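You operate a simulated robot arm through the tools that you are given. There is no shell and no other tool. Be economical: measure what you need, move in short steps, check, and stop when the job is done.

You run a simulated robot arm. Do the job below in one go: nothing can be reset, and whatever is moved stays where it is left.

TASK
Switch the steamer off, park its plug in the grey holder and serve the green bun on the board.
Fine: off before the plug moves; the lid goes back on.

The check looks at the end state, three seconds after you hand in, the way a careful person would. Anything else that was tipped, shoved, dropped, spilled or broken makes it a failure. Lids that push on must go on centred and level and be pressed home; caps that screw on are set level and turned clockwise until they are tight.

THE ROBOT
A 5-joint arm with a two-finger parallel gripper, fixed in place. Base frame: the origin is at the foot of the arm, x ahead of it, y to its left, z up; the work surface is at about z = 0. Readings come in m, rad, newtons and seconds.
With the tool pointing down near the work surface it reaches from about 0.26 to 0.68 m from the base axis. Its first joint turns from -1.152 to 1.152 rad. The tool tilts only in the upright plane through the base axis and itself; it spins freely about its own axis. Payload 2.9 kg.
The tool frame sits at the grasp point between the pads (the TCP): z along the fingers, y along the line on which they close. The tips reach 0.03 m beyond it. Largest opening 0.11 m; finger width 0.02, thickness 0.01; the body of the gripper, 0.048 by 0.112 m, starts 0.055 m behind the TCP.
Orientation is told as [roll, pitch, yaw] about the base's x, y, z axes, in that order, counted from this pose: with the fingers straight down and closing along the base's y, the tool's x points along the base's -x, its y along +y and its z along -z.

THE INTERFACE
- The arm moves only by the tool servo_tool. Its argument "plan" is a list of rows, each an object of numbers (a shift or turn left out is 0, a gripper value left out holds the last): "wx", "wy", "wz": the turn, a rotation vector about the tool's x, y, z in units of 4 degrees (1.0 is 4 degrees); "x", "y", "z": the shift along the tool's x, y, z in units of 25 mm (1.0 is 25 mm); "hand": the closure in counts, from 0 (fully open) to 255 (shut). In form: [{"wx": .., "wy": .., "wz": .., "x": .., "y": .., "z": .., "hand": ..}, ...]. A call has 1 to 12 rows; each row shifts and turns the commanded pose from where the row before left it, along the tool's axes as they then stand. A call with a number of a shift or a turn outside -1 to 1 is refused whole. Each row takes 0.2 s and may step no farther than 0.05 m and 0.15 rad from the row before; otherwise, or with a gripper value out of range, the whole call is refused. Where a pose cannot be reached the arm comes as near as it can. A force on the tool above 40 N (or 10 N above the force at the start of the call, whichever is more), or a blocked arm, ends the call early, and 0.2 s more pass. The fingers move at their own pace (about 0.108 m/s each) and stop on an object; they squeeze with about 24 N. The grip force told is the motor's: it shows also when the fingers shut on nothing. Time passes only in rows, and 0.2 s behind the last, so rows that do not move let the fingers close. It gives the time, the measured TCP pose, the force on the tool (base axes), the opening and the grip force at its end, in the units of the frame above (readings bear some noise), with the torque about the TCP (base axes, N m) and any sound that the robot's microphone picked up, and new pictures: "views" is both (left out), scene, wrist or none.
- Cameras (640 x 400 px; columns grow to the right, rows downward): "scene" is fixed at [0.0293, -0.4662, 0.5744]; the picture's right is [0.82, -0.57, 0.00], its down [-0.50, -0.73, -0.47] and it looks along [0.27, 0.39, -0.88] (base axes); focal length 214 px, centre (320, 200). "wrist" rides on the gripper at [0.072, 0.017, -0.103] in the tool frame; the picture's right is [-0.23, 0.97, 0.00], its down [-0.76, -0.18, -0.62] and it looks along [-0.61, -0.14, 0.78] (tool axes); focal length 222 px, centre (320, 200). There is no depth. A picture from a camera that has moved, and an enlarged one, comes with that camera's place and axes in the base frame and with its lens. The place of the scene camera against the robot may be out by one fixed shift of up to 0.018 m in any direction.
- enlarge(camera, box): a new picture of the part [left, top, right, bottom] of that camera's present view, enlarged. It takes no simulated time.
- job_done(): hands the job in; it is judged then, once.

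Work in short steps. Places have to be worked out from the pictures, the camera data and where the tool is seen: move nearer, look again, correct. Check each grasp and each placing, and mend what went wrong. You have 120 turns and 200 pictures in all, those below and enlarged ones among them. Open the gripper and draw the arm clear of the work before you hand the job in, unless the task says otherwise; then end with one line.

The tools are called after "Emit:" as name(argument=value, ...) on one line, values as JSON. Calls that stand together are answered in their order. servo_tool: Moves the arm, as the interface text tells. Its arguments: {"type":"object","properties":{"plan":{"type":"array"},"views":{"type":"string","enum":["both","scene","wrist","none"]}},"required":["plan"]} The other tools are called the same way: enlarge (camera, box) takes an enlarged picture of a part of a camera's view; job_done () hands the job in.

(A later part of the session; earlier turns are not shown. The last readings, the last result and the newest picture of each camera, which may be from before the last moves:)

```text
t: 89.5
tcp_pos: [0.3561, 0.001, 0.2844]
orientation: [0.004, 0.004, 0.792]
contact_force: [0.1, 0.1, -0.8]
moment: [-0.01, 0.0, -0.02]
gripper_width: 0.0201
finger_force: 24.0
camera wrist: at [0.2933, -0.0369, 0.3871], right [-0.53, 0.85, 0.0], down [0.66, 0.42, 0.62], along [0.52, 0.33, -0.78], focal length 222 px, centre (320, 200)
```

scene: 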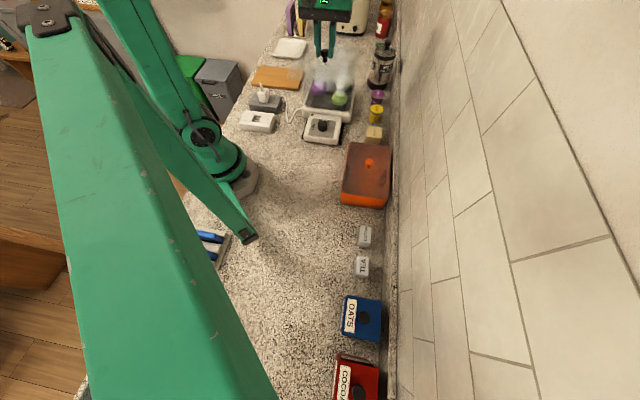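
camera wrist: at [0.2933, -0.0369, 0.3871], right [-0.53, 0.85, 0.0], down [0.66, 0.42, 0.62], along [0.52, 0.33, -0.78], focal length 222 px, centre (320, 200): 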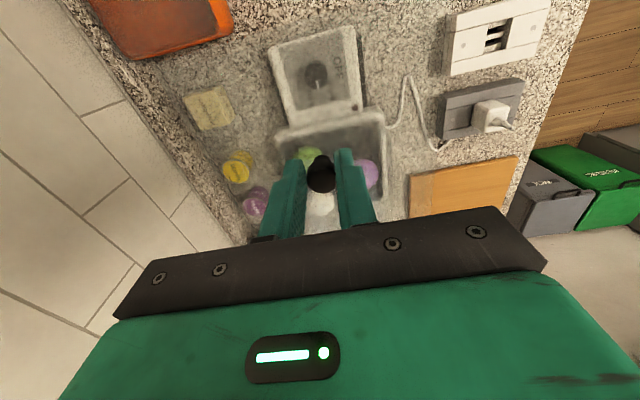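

Continue to the drop spot.

Emit:
servo_tool(plan=[{"x": 0.9, "y": 0.02}, {"x": 0.9, "y": 0.02}, {"x": 0.9, "y": 0.02}, {"x": 0.9, "y": 0.02}, {"x": 0.9, "y": 0.02}, {"x": 0.9, "y": 0.02}, {"x": 0.8, "y": 0.05}, {"x": 0.67}, {}])

Emit:
enlarge(camera="scene", box=[240, 50, 400, 210])

```text
t: 91.5
tcp_pos: [0.2314, -0.1166, 0.2847]
orientation: [0.003, 0.002, 0.792]
contact_force: [0.3, 0.6, -1.0]
moment: [-0.02, -0.01, 0.01]
gripper_width: 0.0202
finger_force: 24.3
camera wrist: at [0.169, -0.1565, 0.3867], right [-0.53, 0.85, 0.0], down [0.66, 0.42, 0.62], along [0.52, 0.33, -0.78], focal length 222 px, centre (320, 200)
```

scene: 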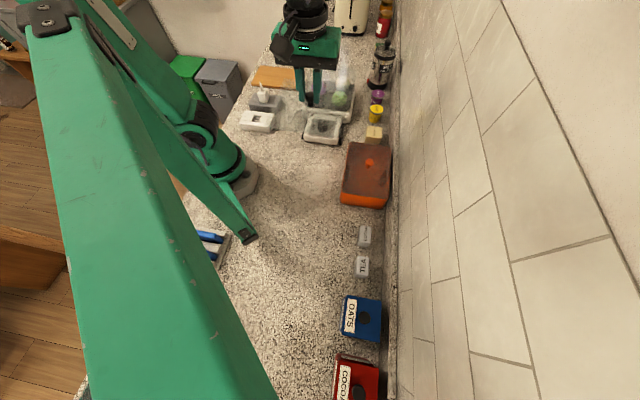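
wrist: 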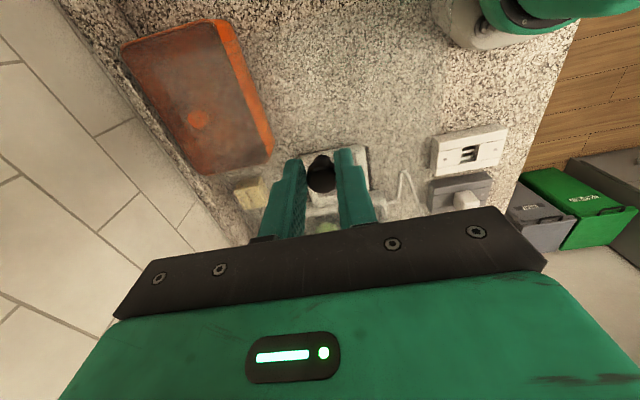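

```text
2.50 times, centred on (320, 130) of scene
camera zoom: at [0.0292, -0.4662, 0.5744], right [0.82, -0.57, 0.0], down [-0.5, -0.73, -0.47], along [0.27, 0.39, -0.88], focal length 536 px, centre (320, 375)
```

zoom: 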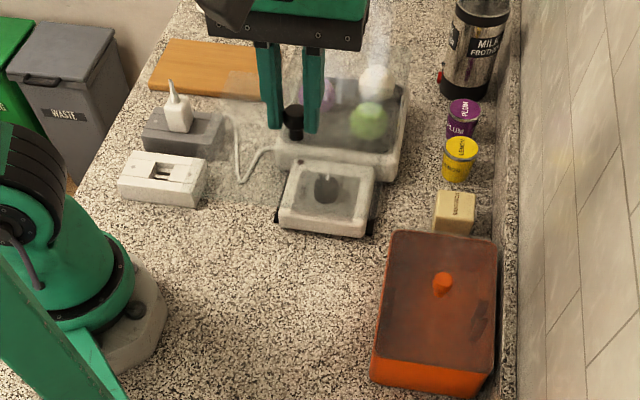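

The spot has room (~2–3 cm to the orange box and panel). I shift 1 cm away from the orange box and lower to TCP 0.14.

Emit:
servo_tool(plan=[{"y": 0.4, "z": 0.6}, {"z": 0.8}, {"z": 0.9}, {"z": 0.9}, {"z": 0.9}, {"z": 0.9}, {"z": 0.6}, {}])

Emit:
enlarge(camera="scene", box=[240, 90, 400, 210])

```text
t: 93.3
tcp_pos: [0.2248, -0.1099, 0.1444]
orientation: [0.001, 0.001, 0.79]
contact_force: [-0.6, -0.5, -1.4]
moment: [-0.03, 0.02, 0.01]
gripper_width: 0.0206
finger_force: 23.9
camera wrist: at [0.1618, -0.1493, 0.2466], right [-0.53, 0.85, 0.0], down [0.66, 0.42, 0.62], along [0.52, 0.33, -0.78], focal length 222 px, centre (320, 200)
```

scene: 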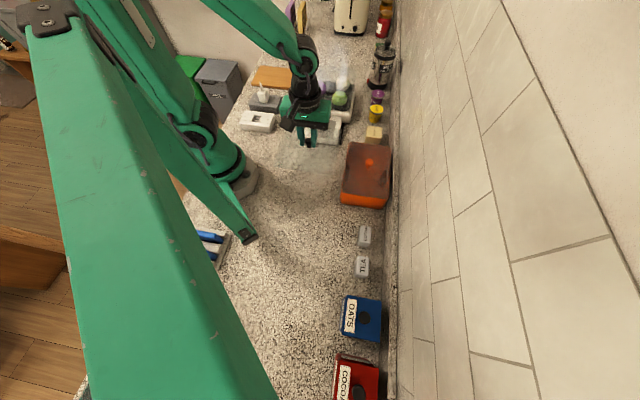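
wrist: 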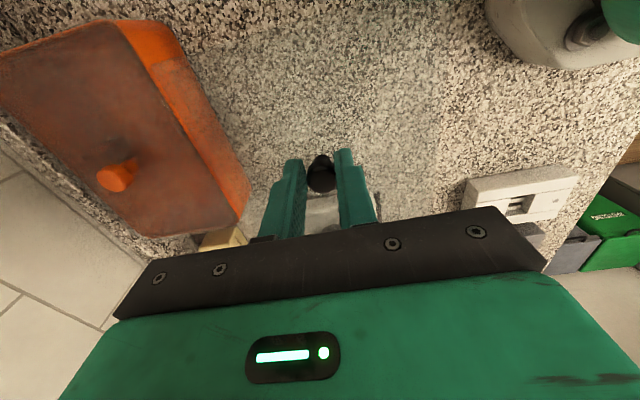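

```text
3.33 times, centred on (320, 150) of scene
camera zoom: at [0.0293, -0.4662, 0.5744], right [0.82, -0.57, 0.0], down [-0.5, -0.73, -0.47], along [0.27, 0.39, -0.88], focal length 715 px, centre (320, 367)
```

zoom: 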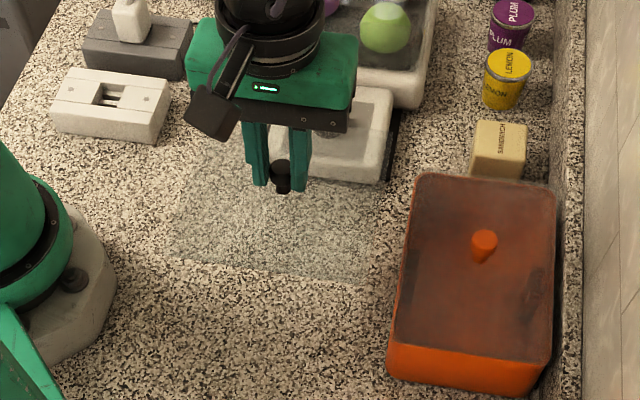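

The lid's faint outline is clear of everything. Lower 20 mm gently.

Emit:
servo_tool(plan=[{"z": 0.2}, {"z": 0.2}, {"z": 0.2}, {"z": 0.2}, {}], views="none")

Emit:
enlarge(camera="scene", box=[250, 100, 380, 190])

```text
t: 94.5
tcp_pos: [0.2242, -0.1096, 0.1247]
orientation: [0.004, 0.002, 0.79]
contact_force: [0.6, 0.0, -0.8]
moment: [0.02, -0.01, -0.01]
gripper_width: 0.0202
finger_force: 24.2
```

```text
4.44 times, centred on (315, 145) of scene
camera zoom: at [0.0293, -0.4662, 0.5744], right [0.82, -0.57, 0.0], down [-0.5, -0.73, -0.47], along [0.27, 0.39, -0.88], focal length 953 px, centre (342, 444)
```

zoom: 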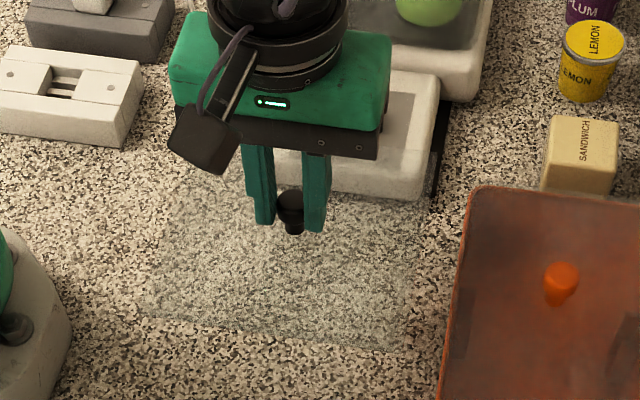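

No contact yet. Lower 10 mm more, then read.

Emit:
servo_tool(plan=[{"z": 0.12}, {"z": 0.12}, {"z": 0.12}, {}], views="none")

Emit:
servo_tool(plan=[{"z": 0.12}, {"z": 0.12}, {}], views="none")

```text
t: 95.5
tcp_pos: [0.224, -0.1097, 0.1169]
orientation: [0.005, 0.002, 0.79]
contact_force: [-0.8, -0.3, -0.2]
moment: [0.0, 0.0, 0.02]
gripper_width: 0.0204
finger_force: 24.2
```

```text
t: 96.3
tcp_pos: [0.2248, -0.1091, 0.1098]
orientation: [0.003, 0.002, 0.792]
contact_force: [-0.1, 0.0, -1.7]
moment: [0.01, 0.04, 0.01]
gripper_width: 0.0199
finger_force: 23.7
```

Still free at 0.110; continue in small steps.

Emit:
servo_tool(plan=[{"z": 0.12}, {"z": 0.12}, {}], views="none")

Emit:
servo_tool(plan=[{"z": 0.12}, {"z": 0.12}, {}], views="none")

Emit:
enlarge(camera="scene", box=[250, 100, 380, 190])

```text
t: 97.1
tcp_pos: [0.2245, -0.1096, 0.1044]
orientation: [0.004, 0.002, 0.792]
contact_force: [-0.1, 0.3, -1.6]
moment: [0.0, -0.01, -0.02]
gripper_width: 0.0201
finger_force: 23.5
```

```text
t: 97.9
tcp_pos: [0.2239, -0.1085, 0.0982]
orientation: [0.005, 0.003, 0.79]
contact_force: [0.3, 0.3, -0.9]
moment: [0.01, 0.0, -0.02]
gripper_width: 0.0201
finger_force: 24.4
```

```text
4.44 times, centred on (315, 145) of scene
camera zoom: at [0.0293, -0.4662, 0.5744], right [0.82, -0.57, 0.0], down [-0.5, -0.73, -0.47], along [0.27, 0.39, -0.88], focal length 953 px, centre (342, 444)
```

zoom: 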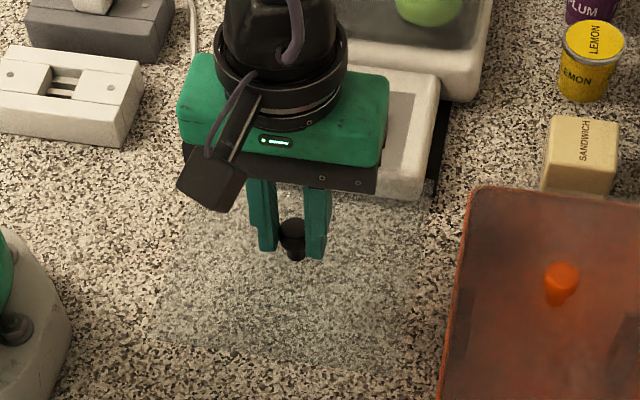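

Continue down in small steps.

Emit:
servo_tool(plan=[{"z": 0.12}, {"z": 0.12}, {}], views="none")

Emit:
servo_tool(plan=[{"z": 0.12}, {"z": 0.12}, {}], views="none")

Emit:
servo_tool(plan=[{"z": 0.1}, {"z": 0.1}, {}], views="none")

```text
t: 98.7
tcp_pos: [0.2236, -0.1096, 0.0916]
orientation: [0.002, 0.003, 0.791]
contact_force: [-0.6, -1.0, -0.5]
moment: [-0.01, -0.02, 0.02]
gripper_width: 0.0202
finger_force: 23.5
```

```text
t: 99.5
tcp_pos: [0.2247, -0.1102, 0.0853]
orientation: [0.004, 0.002, 0.79]
contact_force: [-0.9, -0.8, -1.2]
moment: [0.0, 0.01, 0.0]
gripper_width: 0.0202
finger_force: 23.7
```

```text
t: 100.3
tcp_pos: [0.2242, -0.1097, 0.0806]
orientation: [0.003, 0.002, 0.789]
contact_force: [0.2, 0.1, -0.8]
moment: [0.01, 0.02, -0.03]
gripper_width: 0.0205
finger_force: 23.8
```

Emit:
enlarge(camera="scene", box=[250, 100, 380, 190])

Emit:
servo_tool(plan=[{}], views="wrist")

```text
4.44 times, centred on (315, 145) of scene
camera zoom: at [0.0293, -0.4662, 0.5744], right [0.82, -0.57, 0.0], down [-0.5, -0.73, -0.47], along [0.27, 0.39, -0.88], focal length 953 px, centre (342, 444)
```

zoom: 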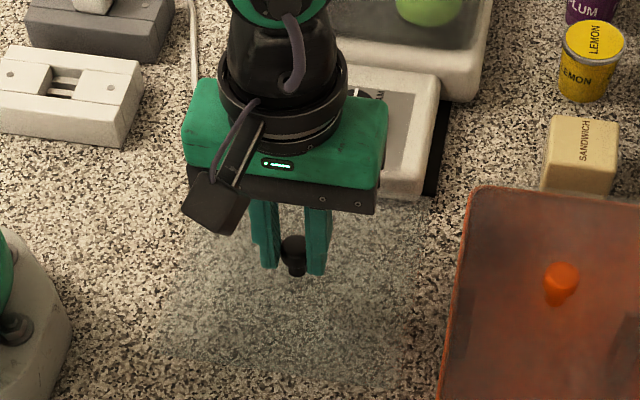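

```text
t: 100.7
tcp_pos: [0.2242, -0.1091, 0.0811]
orientation: [0.003, 0.002, 0.791]
contact_force: [0.0, -0.3, -0.2]
moment: [-0.01, -0.01, 0.01]
gripper_width: 0.0203
finger_force: 23.9
camera wrist: at [0.162, -0.1491, 0.1834], right [-0.53, 0.85, 0.0], down [0.66, 0.42, 0.62], along [0.52, 0.33, -0.78], focal length 222 px, centre (320, 200)
```

wrist: 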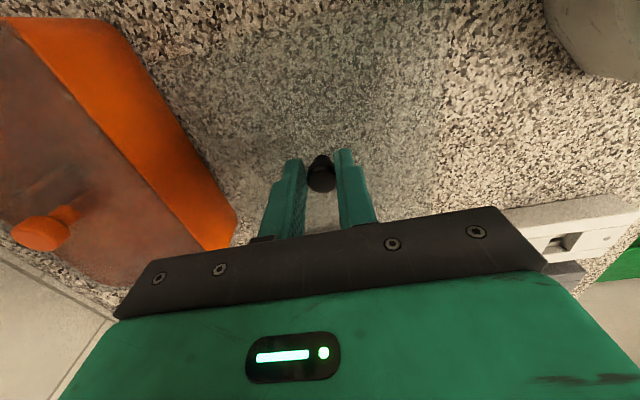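

Lid still hovering; continue down.

Emit:
servo_tool(plan=[{"z": 0.1}, {"z": 0.1}, {}], views="none")

Emit:
servo_tool(plan=[{"z": 0.1}, {"z": 0.1}, {}], views="none")

Emit:
servo_tool(plan=[{"z": 0.1}, {"z": 0.1}, {}], views="none")

```text
t: 101.5
tcp_pos: [0.2248, -0.1107, 0.0767]
orientation: [0.003, 0.003, 0.791]
contact_force: [0.1, -0.3, -0.5]
moment: [0.0, 0.03, 0.0]
gripper_width: 0.0203
finger_force: 24.0
```

```text
t: 102.3
tcp_pos: [0.2237, -0.1091, 0.0713]
orientation: [0.005, 0.002, 0.792]
contact_force: [-0.6, 0.2, -1.1]
moment: [0.02, 0.01, 0.0]
gripper_width: 0.02
finger_force: 23.9
```

```text
t: 103.1
tcp_pos: [0.2236, -0.1093, 0.0667]
orientation: [0.003, 0.003, 0.791]
contact_force: [-0.2, 0.0, -1.3]
moment: [-0.03, 0.0, 0.0]
gripper_width: 0.02
finger_force: 23.8
```

Emit:
enlarge(camera="scene", box=[250, 100, 380, 190])

Emit:
enlarge(camera="wrist", box=[100, 0, 640, 250])

```text
4.44 times, centred on (315, 145) of scene
camera zoom: at [0.0293, -0.4662, 0.5744], right [0.82, -0.57, 0.0], down [-0.5, -0.73, -0.47], along [0.27, 0.39, -0.88], focal length 953 px, centre (342, 444)
```

zoom: 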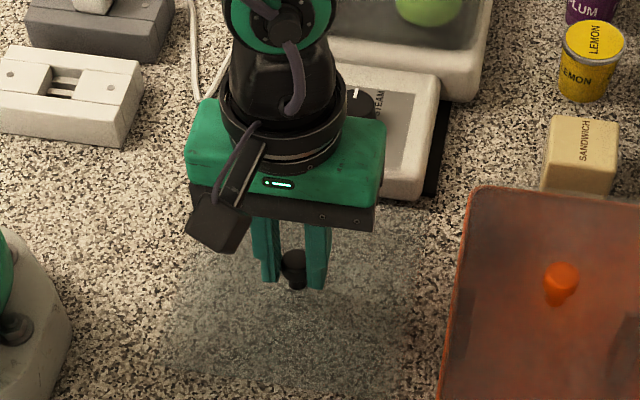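

```text
1.19 times, centred on (370, 125) of wrist
camera zoom: at [0.1615, -0.1491, 0.1687], right [-0.53, 0.85, 0.0], down [0.66, 0.42, 0.62], along [0.52, 0.33, -0.78], focal length 263 px, centre (261, 289)
```

zoom: 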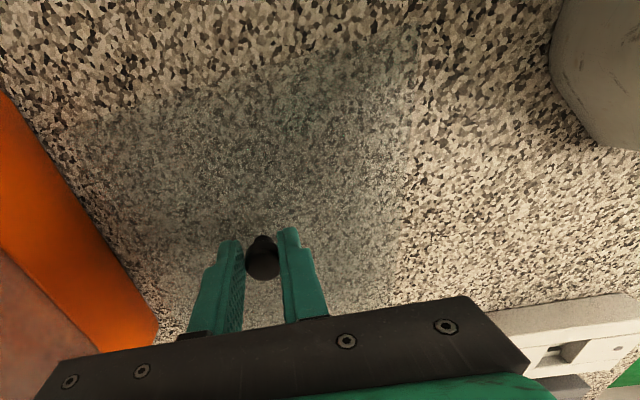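

Still free; continue.

Emit:
servo_tool(plan=[{"z": 0.1}, {"z": 0.1}, {}], views="none")

Emit:
servo_tool(plan=[{"z": 0.08}, {"z": 0.08}, {}], views="none")

Emit:
servo_tool(plan=[{"z": 0.08}, {"z": 0.08}, {}], views="none")

```text
t: 103.9
tcp_pos: [0.2241, -0.11, 0.0608]
orientation: [0.003, 0.002, 0.789]
contact_force: [0.1, -0.1, -1.1]
moment: [0.0, -0.03, 0.02]
gripper_width: 0.0205
finger_force: 24.4
```

```text
t: 104.7
tcp_pos: [0.2236, -0.11, 0.0573]
orientation: [0.002, 0.0, 0.79]
contact_force: [0.2, 0.3, 0.0]
moment: [0.01, 0.03, -0.05]
gripper_width: 0.0203
finger_force: 24.0
```

```text
t: 105.5
tcp_pos: [0.2244, -0.1096, 0.0537]
orientation: [0.004, 0.002, 0.791]
contact_force: [-6.7, 5.2, 27.6]
moment: [0.25, 0.07, 0.09]
gripper_width: 0.0201
finger_force: 24.1
```

Contact at TCP ≈0.0555 (lid is shallow; its rim seat is ≈0.10 high). I relax 1.5 mm, open, and rise.

Emit:
servo_tool(plan=[{"z": -0.06}, {"hand": 150}, {}, {"z": -0.5}, {"z": -0.8}, {"z": -1}, {"z": -1}, {"z": -1}, {"z": -1, "hand": 0}, {"z": -1}, {}])

Emit:
enlarge(camera="scene", box=[240, 50, 400, 200])

```text
t: 107.9
tcp_pos: [0.2243, -0.1084, 0.2111]
orientation: [0.003, 0.001, 0.792]
contact_force: [0.2, 0.8, 0.0]
moment: [0.01, 0.0, -0.01]
gripper_width: 0.1101
finger_force: 0.0
camera wrist: at [0.1623, -0.1492, 0.3144], right [-0.53, 0.85, 0.0], down [0.66, 0.42, 0.62], along [0.52, 0.33, -0.78], focal length 222 px, centre (320, 200)
```

scene: 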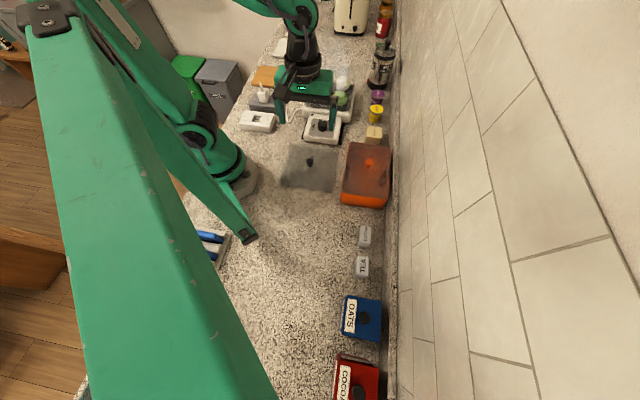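
wrist: 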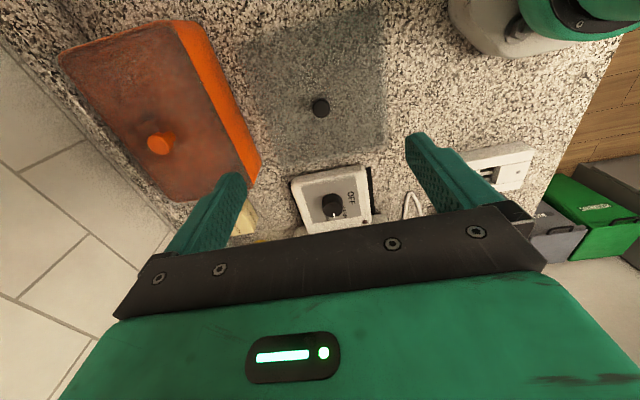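

```text
2.67 times, centred on (320, 125) of scene
camera zoom: at [0.0293, -0.4662, 0.5744], right [0.82, -0.57, 0.0], down [-0.5, -0.73, -0.47], along [0.27, 0.39, -0.88], focal length 572 px, centre (320, 400)
```

zoom: 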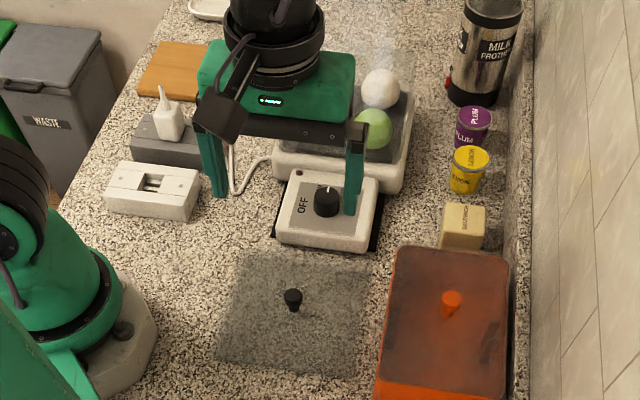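

Lid lies flat and clear. Now I go back over the steamer, high, to look for its inner walls and the green bun.

Emit:
servo_tool(plan=[{"z": -1}, {"z": -1}, {"z": -0.8}, {"x": -0.9}, {"x": -1}, {"x": -1}, {"x": -1}, {"x": -1}, {"x": -1}, {"x": -1}, {"x": -1}, {"x": -1}], views="none")

Emit:
servo_tool(plan=[{"x": -0.9}, {"x": -0.9}, {}])

Emit:
enlarge(camera="wrist", box=[180, 0, 460, 175])

Emit:
enlarge(camera="scene", box=[280, 50, 376, 130])

```text
t: 110.5
tcp_pos: [0.3809, 0.049, 0.2809]
orientation: [0.001, 0.003, 0.79]
contact_force: [0.1, -0.6, 0.3]
moment: [0.03, 0.03, -0.01]
gripper_width: 0.1101
finger_force: 0.0
```

```text
t: 111.3
tcp_pos: [0.4145, 0.0796, 0.2806]
orientation: [0.001, 0.003, 0.79]
contact_force: [0.4, 0.9, 0.3]
moment: [-0.02, 0.01, -0.02]
gripper_width: 0.11
finger_force: 0.2
camera wrist: at [0.3513, 0.0412, 0.3836], right [-0.53, 0.85, 0.0], down [0.66, 0.42, 0.62], along [0.52, 0.33, -0.78], focal length 222 px, centre (320, 200)
```

scene: 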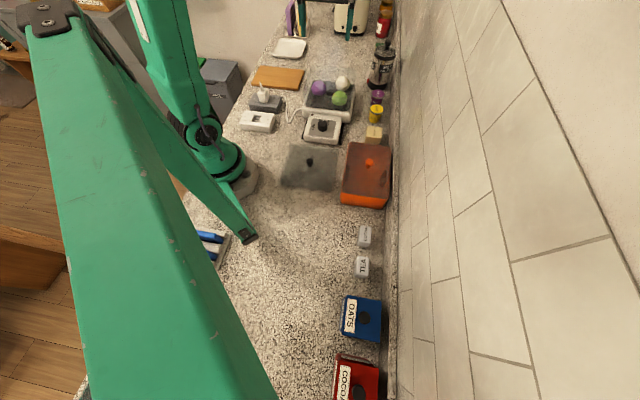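
wrist: 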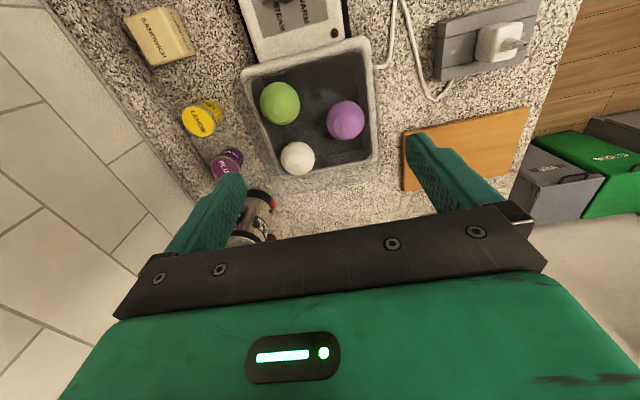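

```text
2.29 times, centred on (320, 88) of wrist
camera zoom: at [0.3513, 0.0412, 0.3836], right [-0.53, 0.85, 0.0], down [0.66, 0.42, 0.62], along [0.52, 0.33, -0.78], focal length 508 px, centre (320, 457)
```

zoom: 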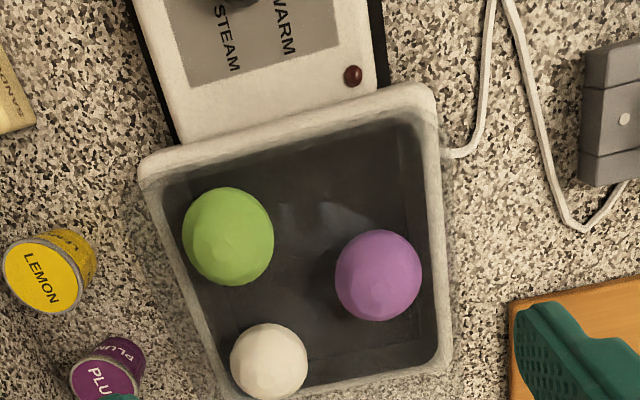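

```text
5.00 times, centred on (328, 90) of scene
camera zoom: at [0.0293, -0.4662, 0.5744], right [0.82, -0.57, 0.0], down [-0.5, -0.73, -0.47], along [0.27, 0.39, -0.88], focal length 1072 px, centre (280, 750)
```

zoom: 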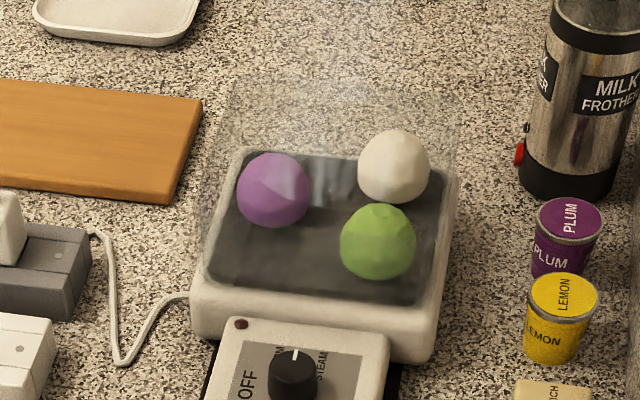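

Glass walls (top ≈0.10) still surround the tray, and the green bun at ≈(0.447,0.040,0.077) sits near two walls. I get a closer look above it.

Emit:
servo_tool(plan=[{"x": 0.25, "y": -1, "z": 0.8}, {"x": 0.2, "y": -1, "z": 0.8}, {"z": 0.9}, {"z": 0.9}, {}])

Emit:
enlarge(camera="wrist", box=[200, 20, 440, 170])

Emit:
enlarge(camera="scene", box=[290, 60, 370, 120])

```text
t: 112.5
tcp_pos: [0.4403, 0.0375, 0.1951]
orientation: [0.004, 0.004, 0.791]
contact_force: [0.2, 0.6, 0.0]
moment: [0.03, -0.02, -0.01]
gripper_width: 0.1101
finger_force: 0.1
camera wrist: at [0.3785, -0.0026, 0.2982], right [-0.53, 0.85, 0.0], down [0.66, 0.42, 0.62], along [0.52, 0.33, -0.78], focal length 222 px, centre (320, 200)
```

scene: 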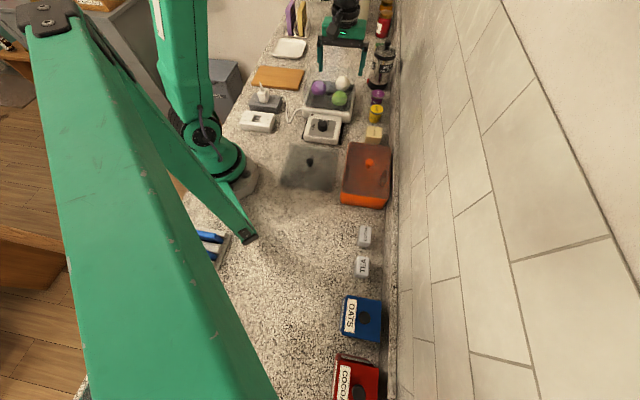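
wrist: 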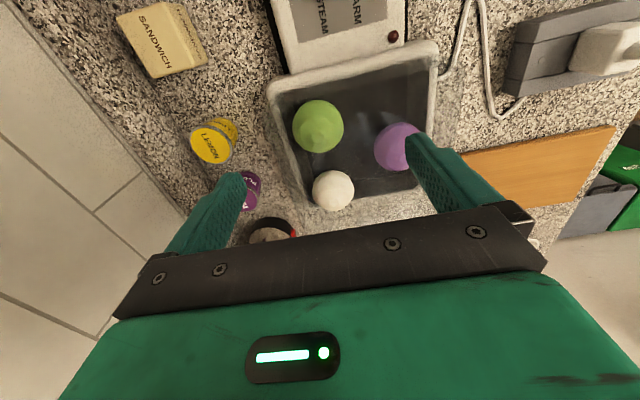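

```text
2.67 times, centred on (320, 95) of wrist
camera zoom: at [0.3785, -0.0026, 0.2982], right [-0.53, 0.85, 0.0], down [0.66, 0.42, 0.62], along [0.52, 0.33, -0.78], focal length 592 px, centre (320, 480)
```

zoom: 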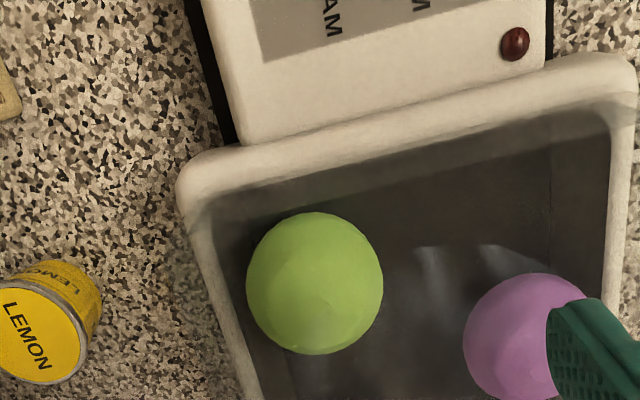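

```text
6.67 times, centred on (330, 90) of scene
camera zoom: at [0.0293, -0.4662, 0.5744], right [0.82, -0.57, 0.0], down [-0.5, -0.73, -0.47], along [0.27, 0.39, -0.88], focal length 1430 px, centre (253, 933)
```

zoom: 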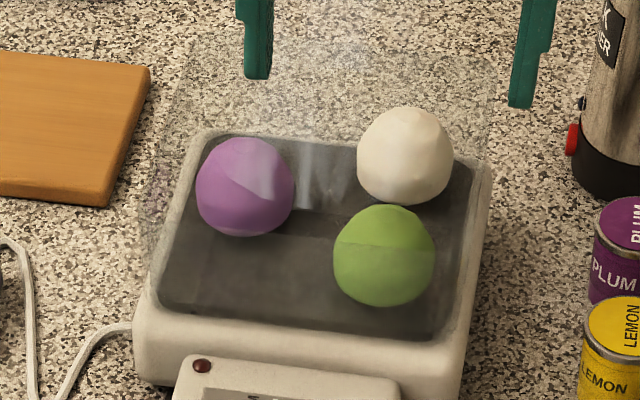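

The gap between bun and left wall looks ~8–10 mm at half height, more higher up. Plan: lower the left finger in that gap, nudge the bun inward, then grip along 135°. First go to tips at 0.12 with an 85 mm opening and compare.

Emit:
servo_tool(plan=[{"x": -0.24, "y": 0.57, "hand": 58}, {"z": 0.6}, {"z": 0.6}, {"z": 0.6}, {}])

Emit:
enlarge(camera="wrist", box=[180, 60, 420, 210])

Emit:
enlarge(camera="scene", box=[290, 60, 370, 120])

```text
t: 113.7
tcp_pos: [0.4343, 0.0527, 0.1512]
orientation: [0.002, 0.006, 0.79]
contact_force: [-0.5, -1.0, 0.1]
moment: [0.0, -0.01, -0.01]
gripper_width: 0.0848
finger_force: 0.0
camera wrist: at [0.3718, 0.0126, 0.2538], right [-0.53, 0.85, 0.0], down [0.66, 0.42, 0.62], along [0.52, 0.33, -0.78], focal length 222 px, centre (320, 200)
```

scene: 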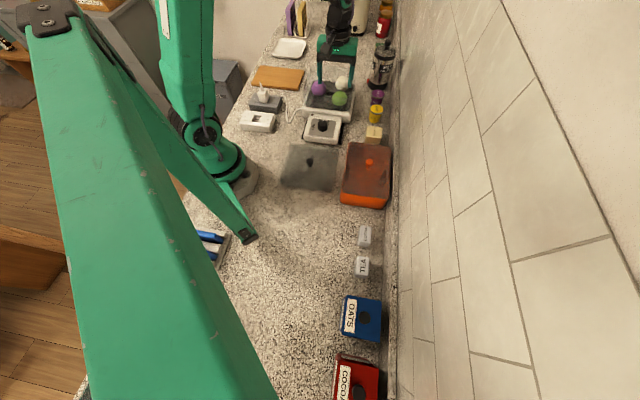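
wrist: 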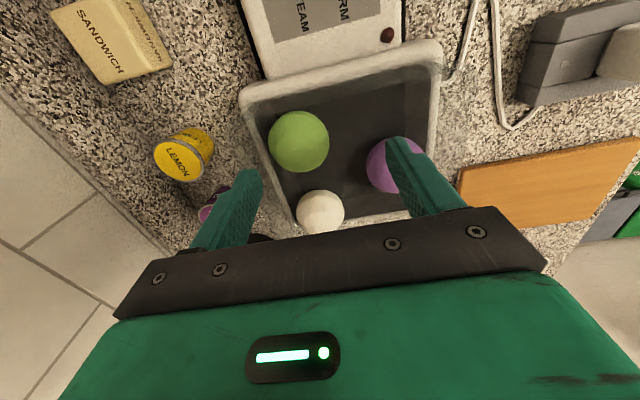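

```text
2.67 times, centred on (300, 135) of wrist
camera zoom: at [0.3718, 0.0126, 0.2538], right [-0.53, 0.85, 0.0], down [0.66, 0.42, 0.62], along [0.52, 0.33, -0.78], focal length 592 px, centre (373, 373)
```

zoom: 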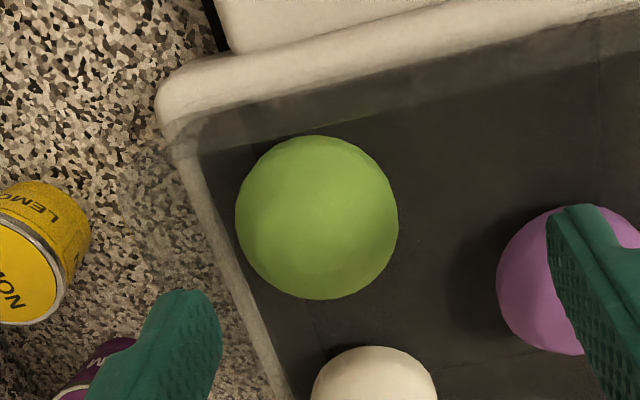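

```text
6.67 times, centred on (330, 90) of scene
camera zoom: at [0.0293, -0.4662, 0.5744], right [0.82, -0.57, 0.0], down [-0.5, -0.73, -0.47], along [0.27, 0.39, -0.88], focal length 1430 px, centre (253, 933)
```

zoom: 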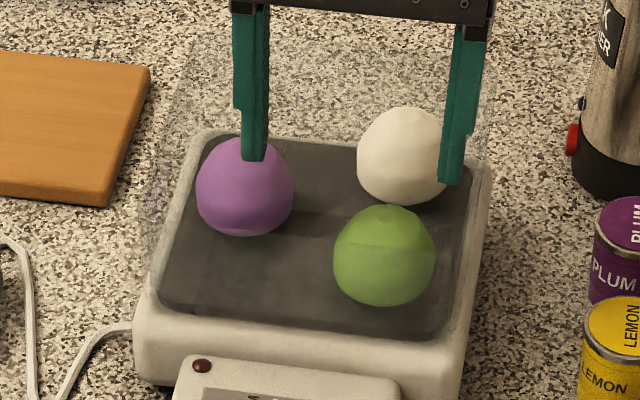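

The finger should fit between bun and right-hand glass (scene view). I lower to tips 0.088 and check.

Emit:
servo_tool(plan=[{"z": 0.5}, {"z": 0.5}, {"z": 0.3}, {}])

Emit:
enlarge(camera="wrist", box=[180, 80, 420, 230])

Emit:
enlarge(camera="scene", box=[290, 60, 370, 120])

```text
t: 114.7
tcp_pos: [0.4338, 0.0512, 0.1196]
orientation: [0.004, 0.003, 0.791]
contact_force: [0.3, -0.6, -0.3]
moment: [0.02, -0.03, 0.02]
gripper_width: 0.0849
finger_force: 0.0
camera wrist: at [0.3718, 0.0125, 0.2208], right [-0.53, 0.85, 0.0], down [0.66, 0.42, 0.62], along [0.52, 0.33, -0.78], focal length 222 px, centre (320, 200)
```

scene: 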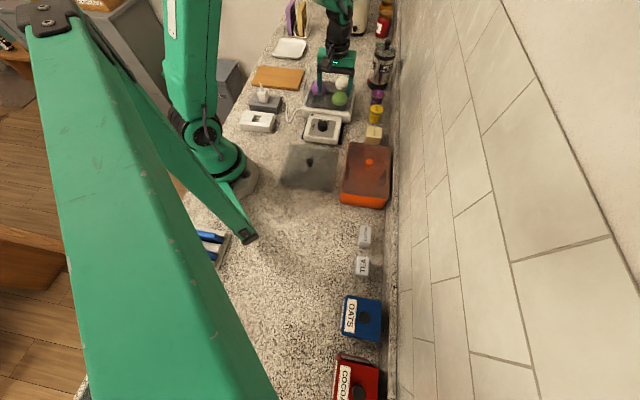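
wrist: 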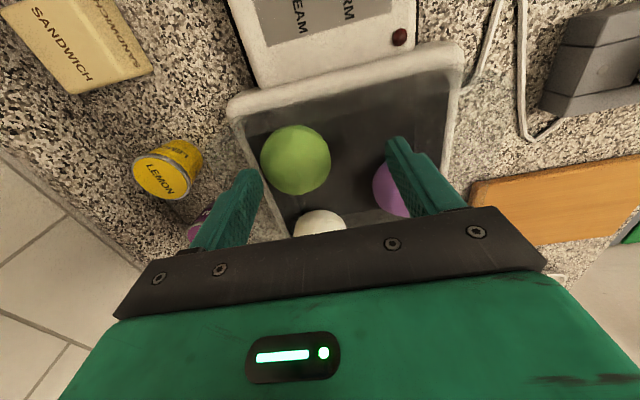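

```text
2.67 times, centred on (300, 155) of wrist
camera zoom: at [0.3718, 0.0125, 0.2208], right [-0.53, 0.85, 0.0], down [0.66, 0.42, 0.62], along [0.52, 0.33, -0.78], focal length 592 px, centre (373, 320)
```

zoom: 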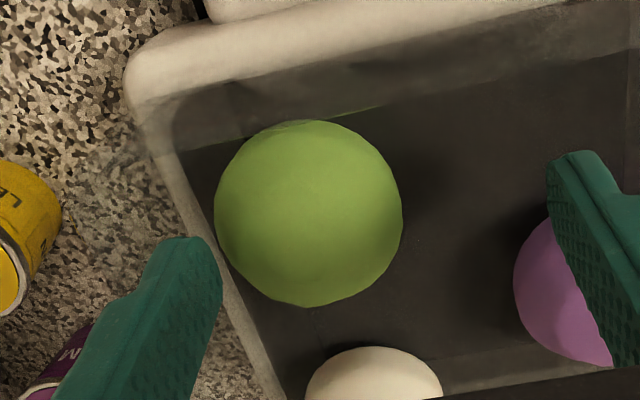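

```text
6.67 times, centred on (330, 90) of scene
camera zoom: at [0.0293, -0.4662, 0.5744], right [0.82, -0.57, 0.0], down [-0.5, -0.73, -0.47], along [0.27, 0.39, -0.88], focal length 1430 px, centre (253, 933)
```

zoom: 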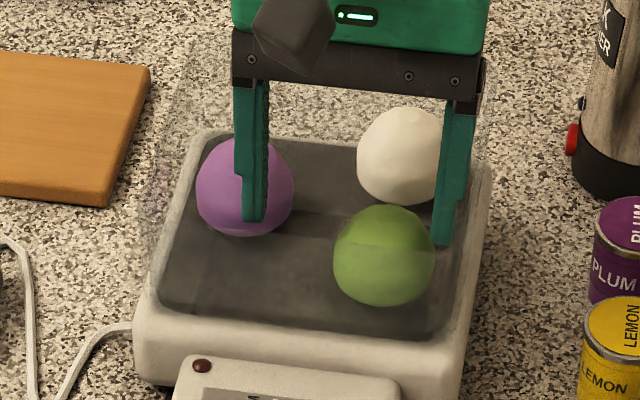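

Clear so far; in the scene view the finger grazes the bun's edge while ~9 mm remain to the glass. I shift 4 mm toward the wall and lower 12 mm.

Emit:
servo_tool(plan=[{"y": -0.16, "x": -0.06}, {"z": 0.25}, {"z": 0.25}, {}])

Emit:
enlarge(camera="wrist", box=[180, 80, 420, 230])

Emit:
enlarge(camera="scene", box=[290, 60, 370, 120])

```text
t: 115.7
tcp_pos: [0.4388, 0.0509, 0.1079]
orientation: [0.001, 0.002, 0.791]
contact_force: [-4.8, -3.1, 11.7]
moment: [-0.38, -0.49, -0.29]
gripper_width: 0.0844
finger_force: 0.1
camera wrist: at [0.3761, 0.0106, 0.2093], right [-0.53, 0.85, 0.0], down [0.66, 0.42, 0.62], along [0.53, 0.33, -0.78], focal length 222 px, centre (320, 200)
```

scene: 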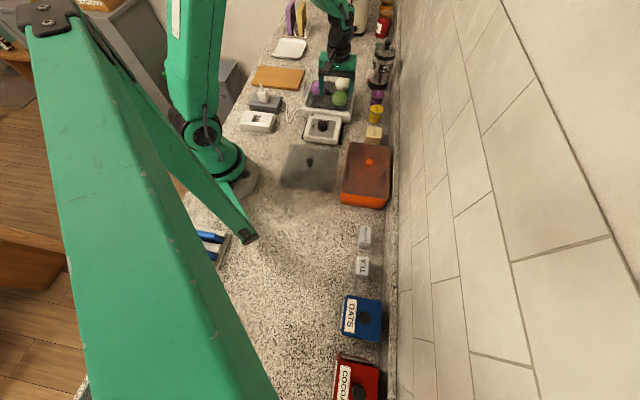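
wrist: 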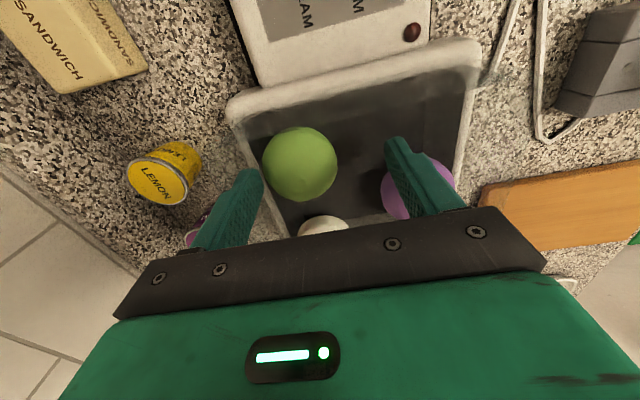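

```text
2.67 times, centred on (300, 155) of wrist
camera zoom: at [0.3761, 0.0106, 0.2093], right [-0.53, 0.85, 0.0], down [0.66, 0.42, 0.62], along [0.53, 0.33, -0.78], focal length 592 px, centre (373, 320)
```

zoom: 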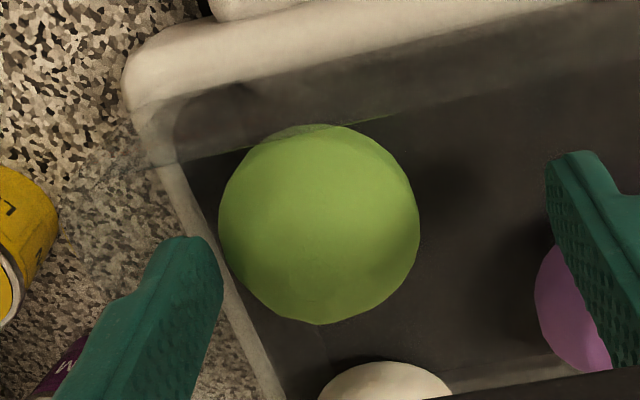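

```text
6.67 times, centred on (330, 90) of scene
camera zoom: at [0.0292, -0.4662, 0.5744], right [0.82, -0.57, 0.0], down [-0.5, -0.73, -0.47], along [0.27, 0.39, -0.88], focal length 1430 px, centre (253, 933)
```

zoom: 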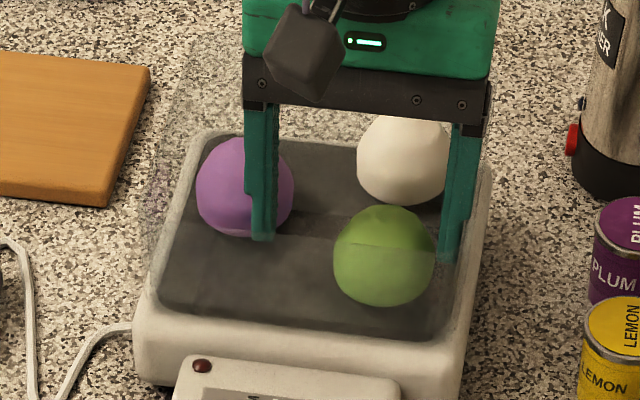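

A ~12 N contact at the finger's outer side: its stepped shank touches the glass rim. I lift 4 mm, shift 6 mm inward (nudging the bun), and see.

Emit:
servo_tool(plan=[{"z": -0.16}, {"y": 0.12}, {"y": 0.12}, {}], views="none")

Emit:
enlarge(camera="scene", box=[290, 60, 370, 120])

```text
t: 116.7
tcp_pos: [0.4333, 0.0544, 0.1101]
orientation: [0.001, 0.005, 0.791]
contact_force: [1.9, 0.3, -0.2]
moment: [-0.03, -0.04, -0.02]
gripper_width: 0.0854
finger_force: 0.3
```

```text
6.67 times, centred on (330, 90) of scene
camera zoom: at [0.0293, -0.4662, 0.5744], right [0.82, -0.57, 0.0], down [-0.5, -0.73, -0.47], along [0.27, 0.39, -0.88], focal length 1430 px, centre (253, 933)
```

zoom: 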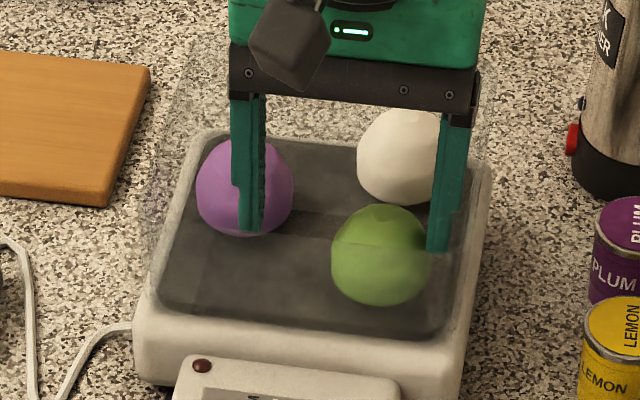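

The finger now pushes the bun lightly. I push 6 mm more inward, then lower 12 mm.

Emit:
servo_tool(plan=[{"y": 0.12}, {"y": 0.12}, {"z": 0.2}, {"z": 0.2}, {}], views="wrist")

Emit:
enlarge(camera="scene", box=[290, 60, 370, 120])

```text
t: 117.9
tcp_pos: [0.4292, 0.0588, 0.1006]
orientation: [0.003, 0.005, 0.791]
contact_force: [0.8, 0.1, -0.6]
moment: [0.01, -0.01, 0.0]
gripper_width: 0.0851
finger_force: 0.1
camera wrist: at [0.3669, 0.0192, 0.2026], right [-0.53, 0.85, 0.0], down [0.66, 0.42, 0.62], along [0.52, 0.33, -0.78], focal length 222 px, centre (320, 200)
```

wrist: 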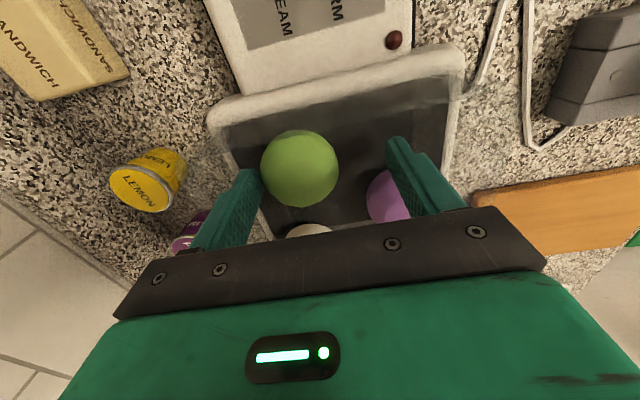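

```text
6.67 times, centred on (330, 90) of scene
camera zoom: at [0.0293, -0.4662, 0.5744], right [0.82, -0.57, 0.0], down [-0.5, -0.73, -0.47], along [0.27, 0.39, -0.88], focal length 1430 px, centre (253, 933)
```

zoom: 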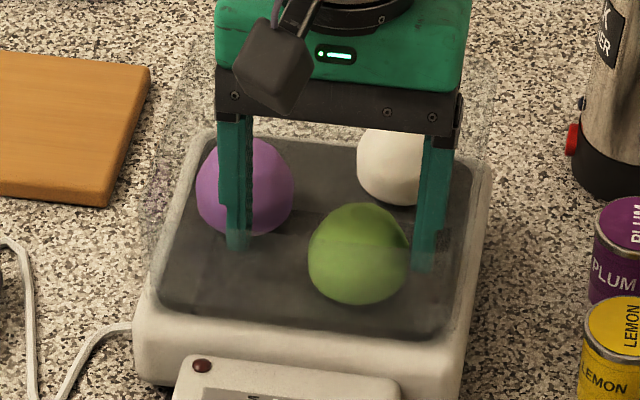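

The bun rolled inward nicely, free of the wall. I lower 8 mm and close in stages.

Emit:
servo_tool(plan=[{"z": 0.16}, {"z": 0.16}, {"hand": 75}, {"hand": 90}, {"hand": 105}, {"hand": 120}, {"hand": 255}, {}, {}], views="wrist")

Emit:
enlarge(camera="scene", box=[290, 60, 370, 120])

```text
t: 119.9
tcp_pos: [0.4303, 0.0589, 0.0922]
orientation: [0.001, 0.004, 0.79]
contact_force: [0.4, 0.0, -0.6]
moment: [-0.01, 0.04, 0.02]
gripper_width: 0.0504
finger_force: 24.1
camera wrist: at [0.3672, 0.0192, 0.1948], right [-0.53, 0.85, 0.0], down [0.66, 0.42, 0.62], along [0.52, 0.33, -0.78], focal length 222 px, centre (320, 200)
```

wrist: 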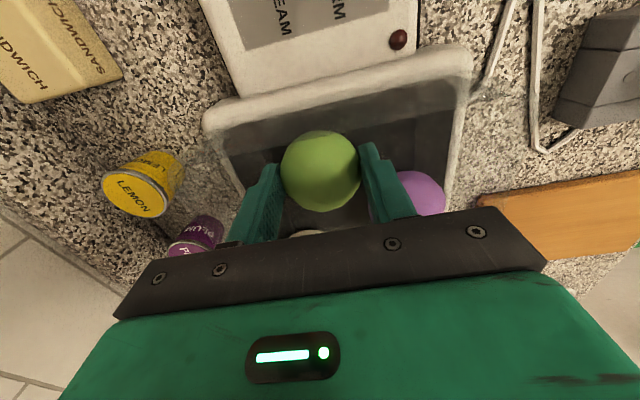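

```text
6.67 times, centred on (330, 90) of scene
camera zoom: at [0.0293, -0.4662, 0.5744], right [0.82, -0.57, 0.0], down [-0.5, -0.73, -0.47], along [0.27, 0.39, -0.88], focal length 1430 px, centre (253, 933)
```

zoom: 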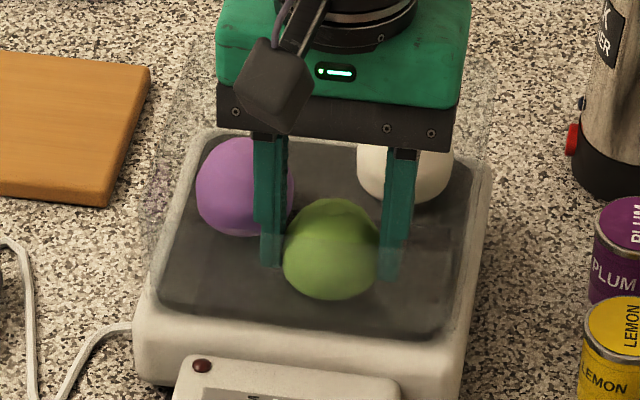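

Bun held at 50 mm. Lift straight up and check.

Emit:
servo_tool(plan=[{"z": -0.3}, {"z": -0.5}, {"z": -0.8}, {"z": -0.9}, {"z": -0.9}, {"z": -0.9}, {"z": -0.9}, {}])

Emit:
enlarge(camera="scene", box=[250, 20, 378, 120])

```text
t: 121.7
tcp_pos: [0.4307, 0.0587, 0.2231]
orientation: [0.004, 0.004, 0.792]
contact_force: [-0.8, -0.4, -0.2]
moment: [-0.04, -0.01, 0.0]
gripper_width: 0.0503
finger_force: 23.9
camera wrist: at [0.3679, 0.0189, 0.3261], right [-0.53, 0.85, 0.0], down [0.66, 0.42, 0.62], along [0.52, 0.33, -0.78], focal length 222 px, centre (320, 200)
```

scene: 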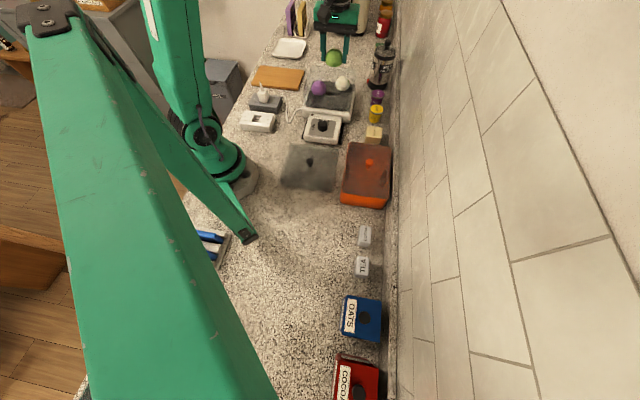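
wrist: 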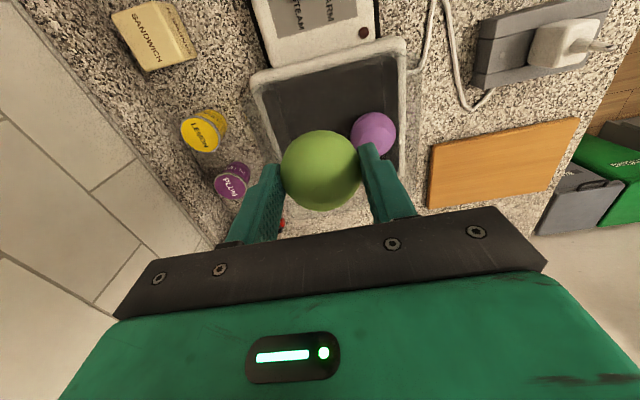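

```text
4.00 times, centred on (314, 70) of scene
camera zoom: at [0.0293, -0.4662, 0.5744], right [0.82, -0.57, 0.0], down [-0.5, -0.73, -0.47], along [0.27, 0.39, -0.88], focal length 858 px, centre (344, 720)
```

zoom: 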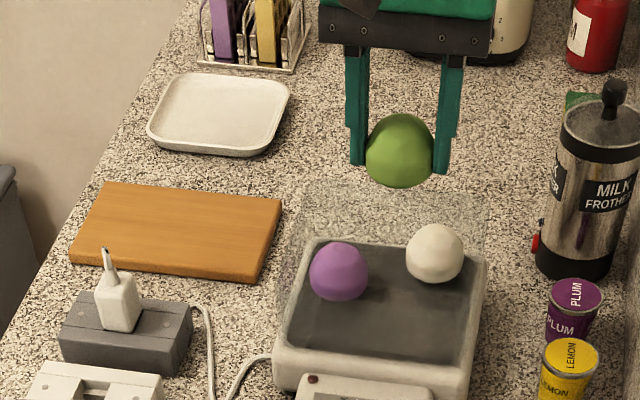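

Bun held securely. Carry to above the board centre, estimated (0.365,0.352).

Emit:
servo_tool(plan=[{"x": -0.54, "y": 0.845}, {"x": -0.54, "y": 0.845}, {"x": -0.54, "y": 0.845}, {"x": -0.54, "y": 0.845}, {"x": -0.54, "y": 0.845}, {"x": -0.54, "y": 0.845}, {"x": -0.54, "y": 0.845}, {"x": -0.54, "y": 0.845}, {"x": -0.54, "y": 0.845}, {"x": -0.54, "y": 0.845}, {"x": -0.54, "y": 0.845}, {"x": -0.53, "y": 0.845}])

Emit:
enlarge(camera="scene", box=[230, 20, 358, 120])

```text
t: 124.3
tcp_pos: [0.3632, 0.3525, 0.2225]
orientation: [0.0, 0.003, 0.791]
contact_force: [-0.1, -0.5, -0.5]
moment: [-0.02, -0.01, -0.04]
gripper_width: 0.0504
finger_force: 24.0
camera wrist: at [0.3004, 0.3133, 0.3247], right [-0.53, 0.85, 0.0], down [0.66, 0.42, 0.62], along [0.53, 0.33, -0.78], focal length 222 px, centre (320, 200)
```

scene: 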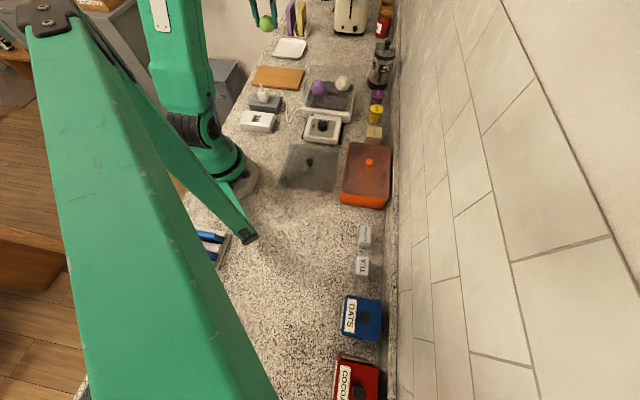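
wrist: 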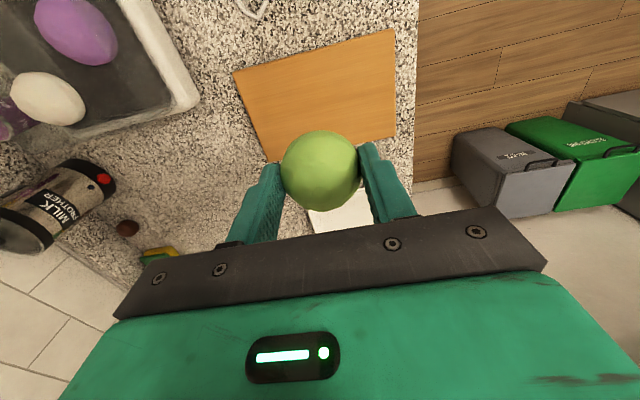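

```text
4.00 times, centred on (294, 70) of scene
camera zoom: at [0.0292, -0.4662, 0.5744], right [0.82, -0.57, 0.0], down [-0.5, -0.73, -0.47], along [0.27, 0.39, -0.88], focal length 858 px, centre (424, 720)
```

zoom: 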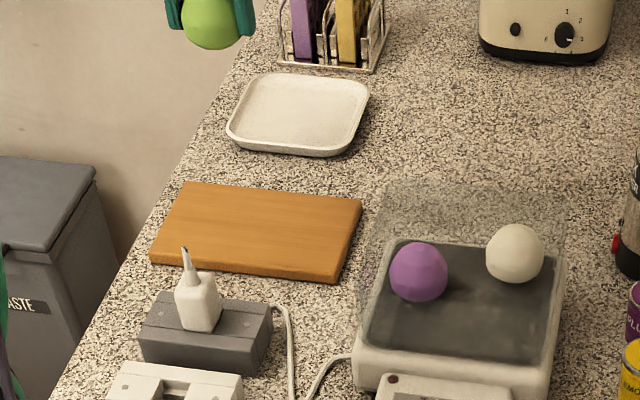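

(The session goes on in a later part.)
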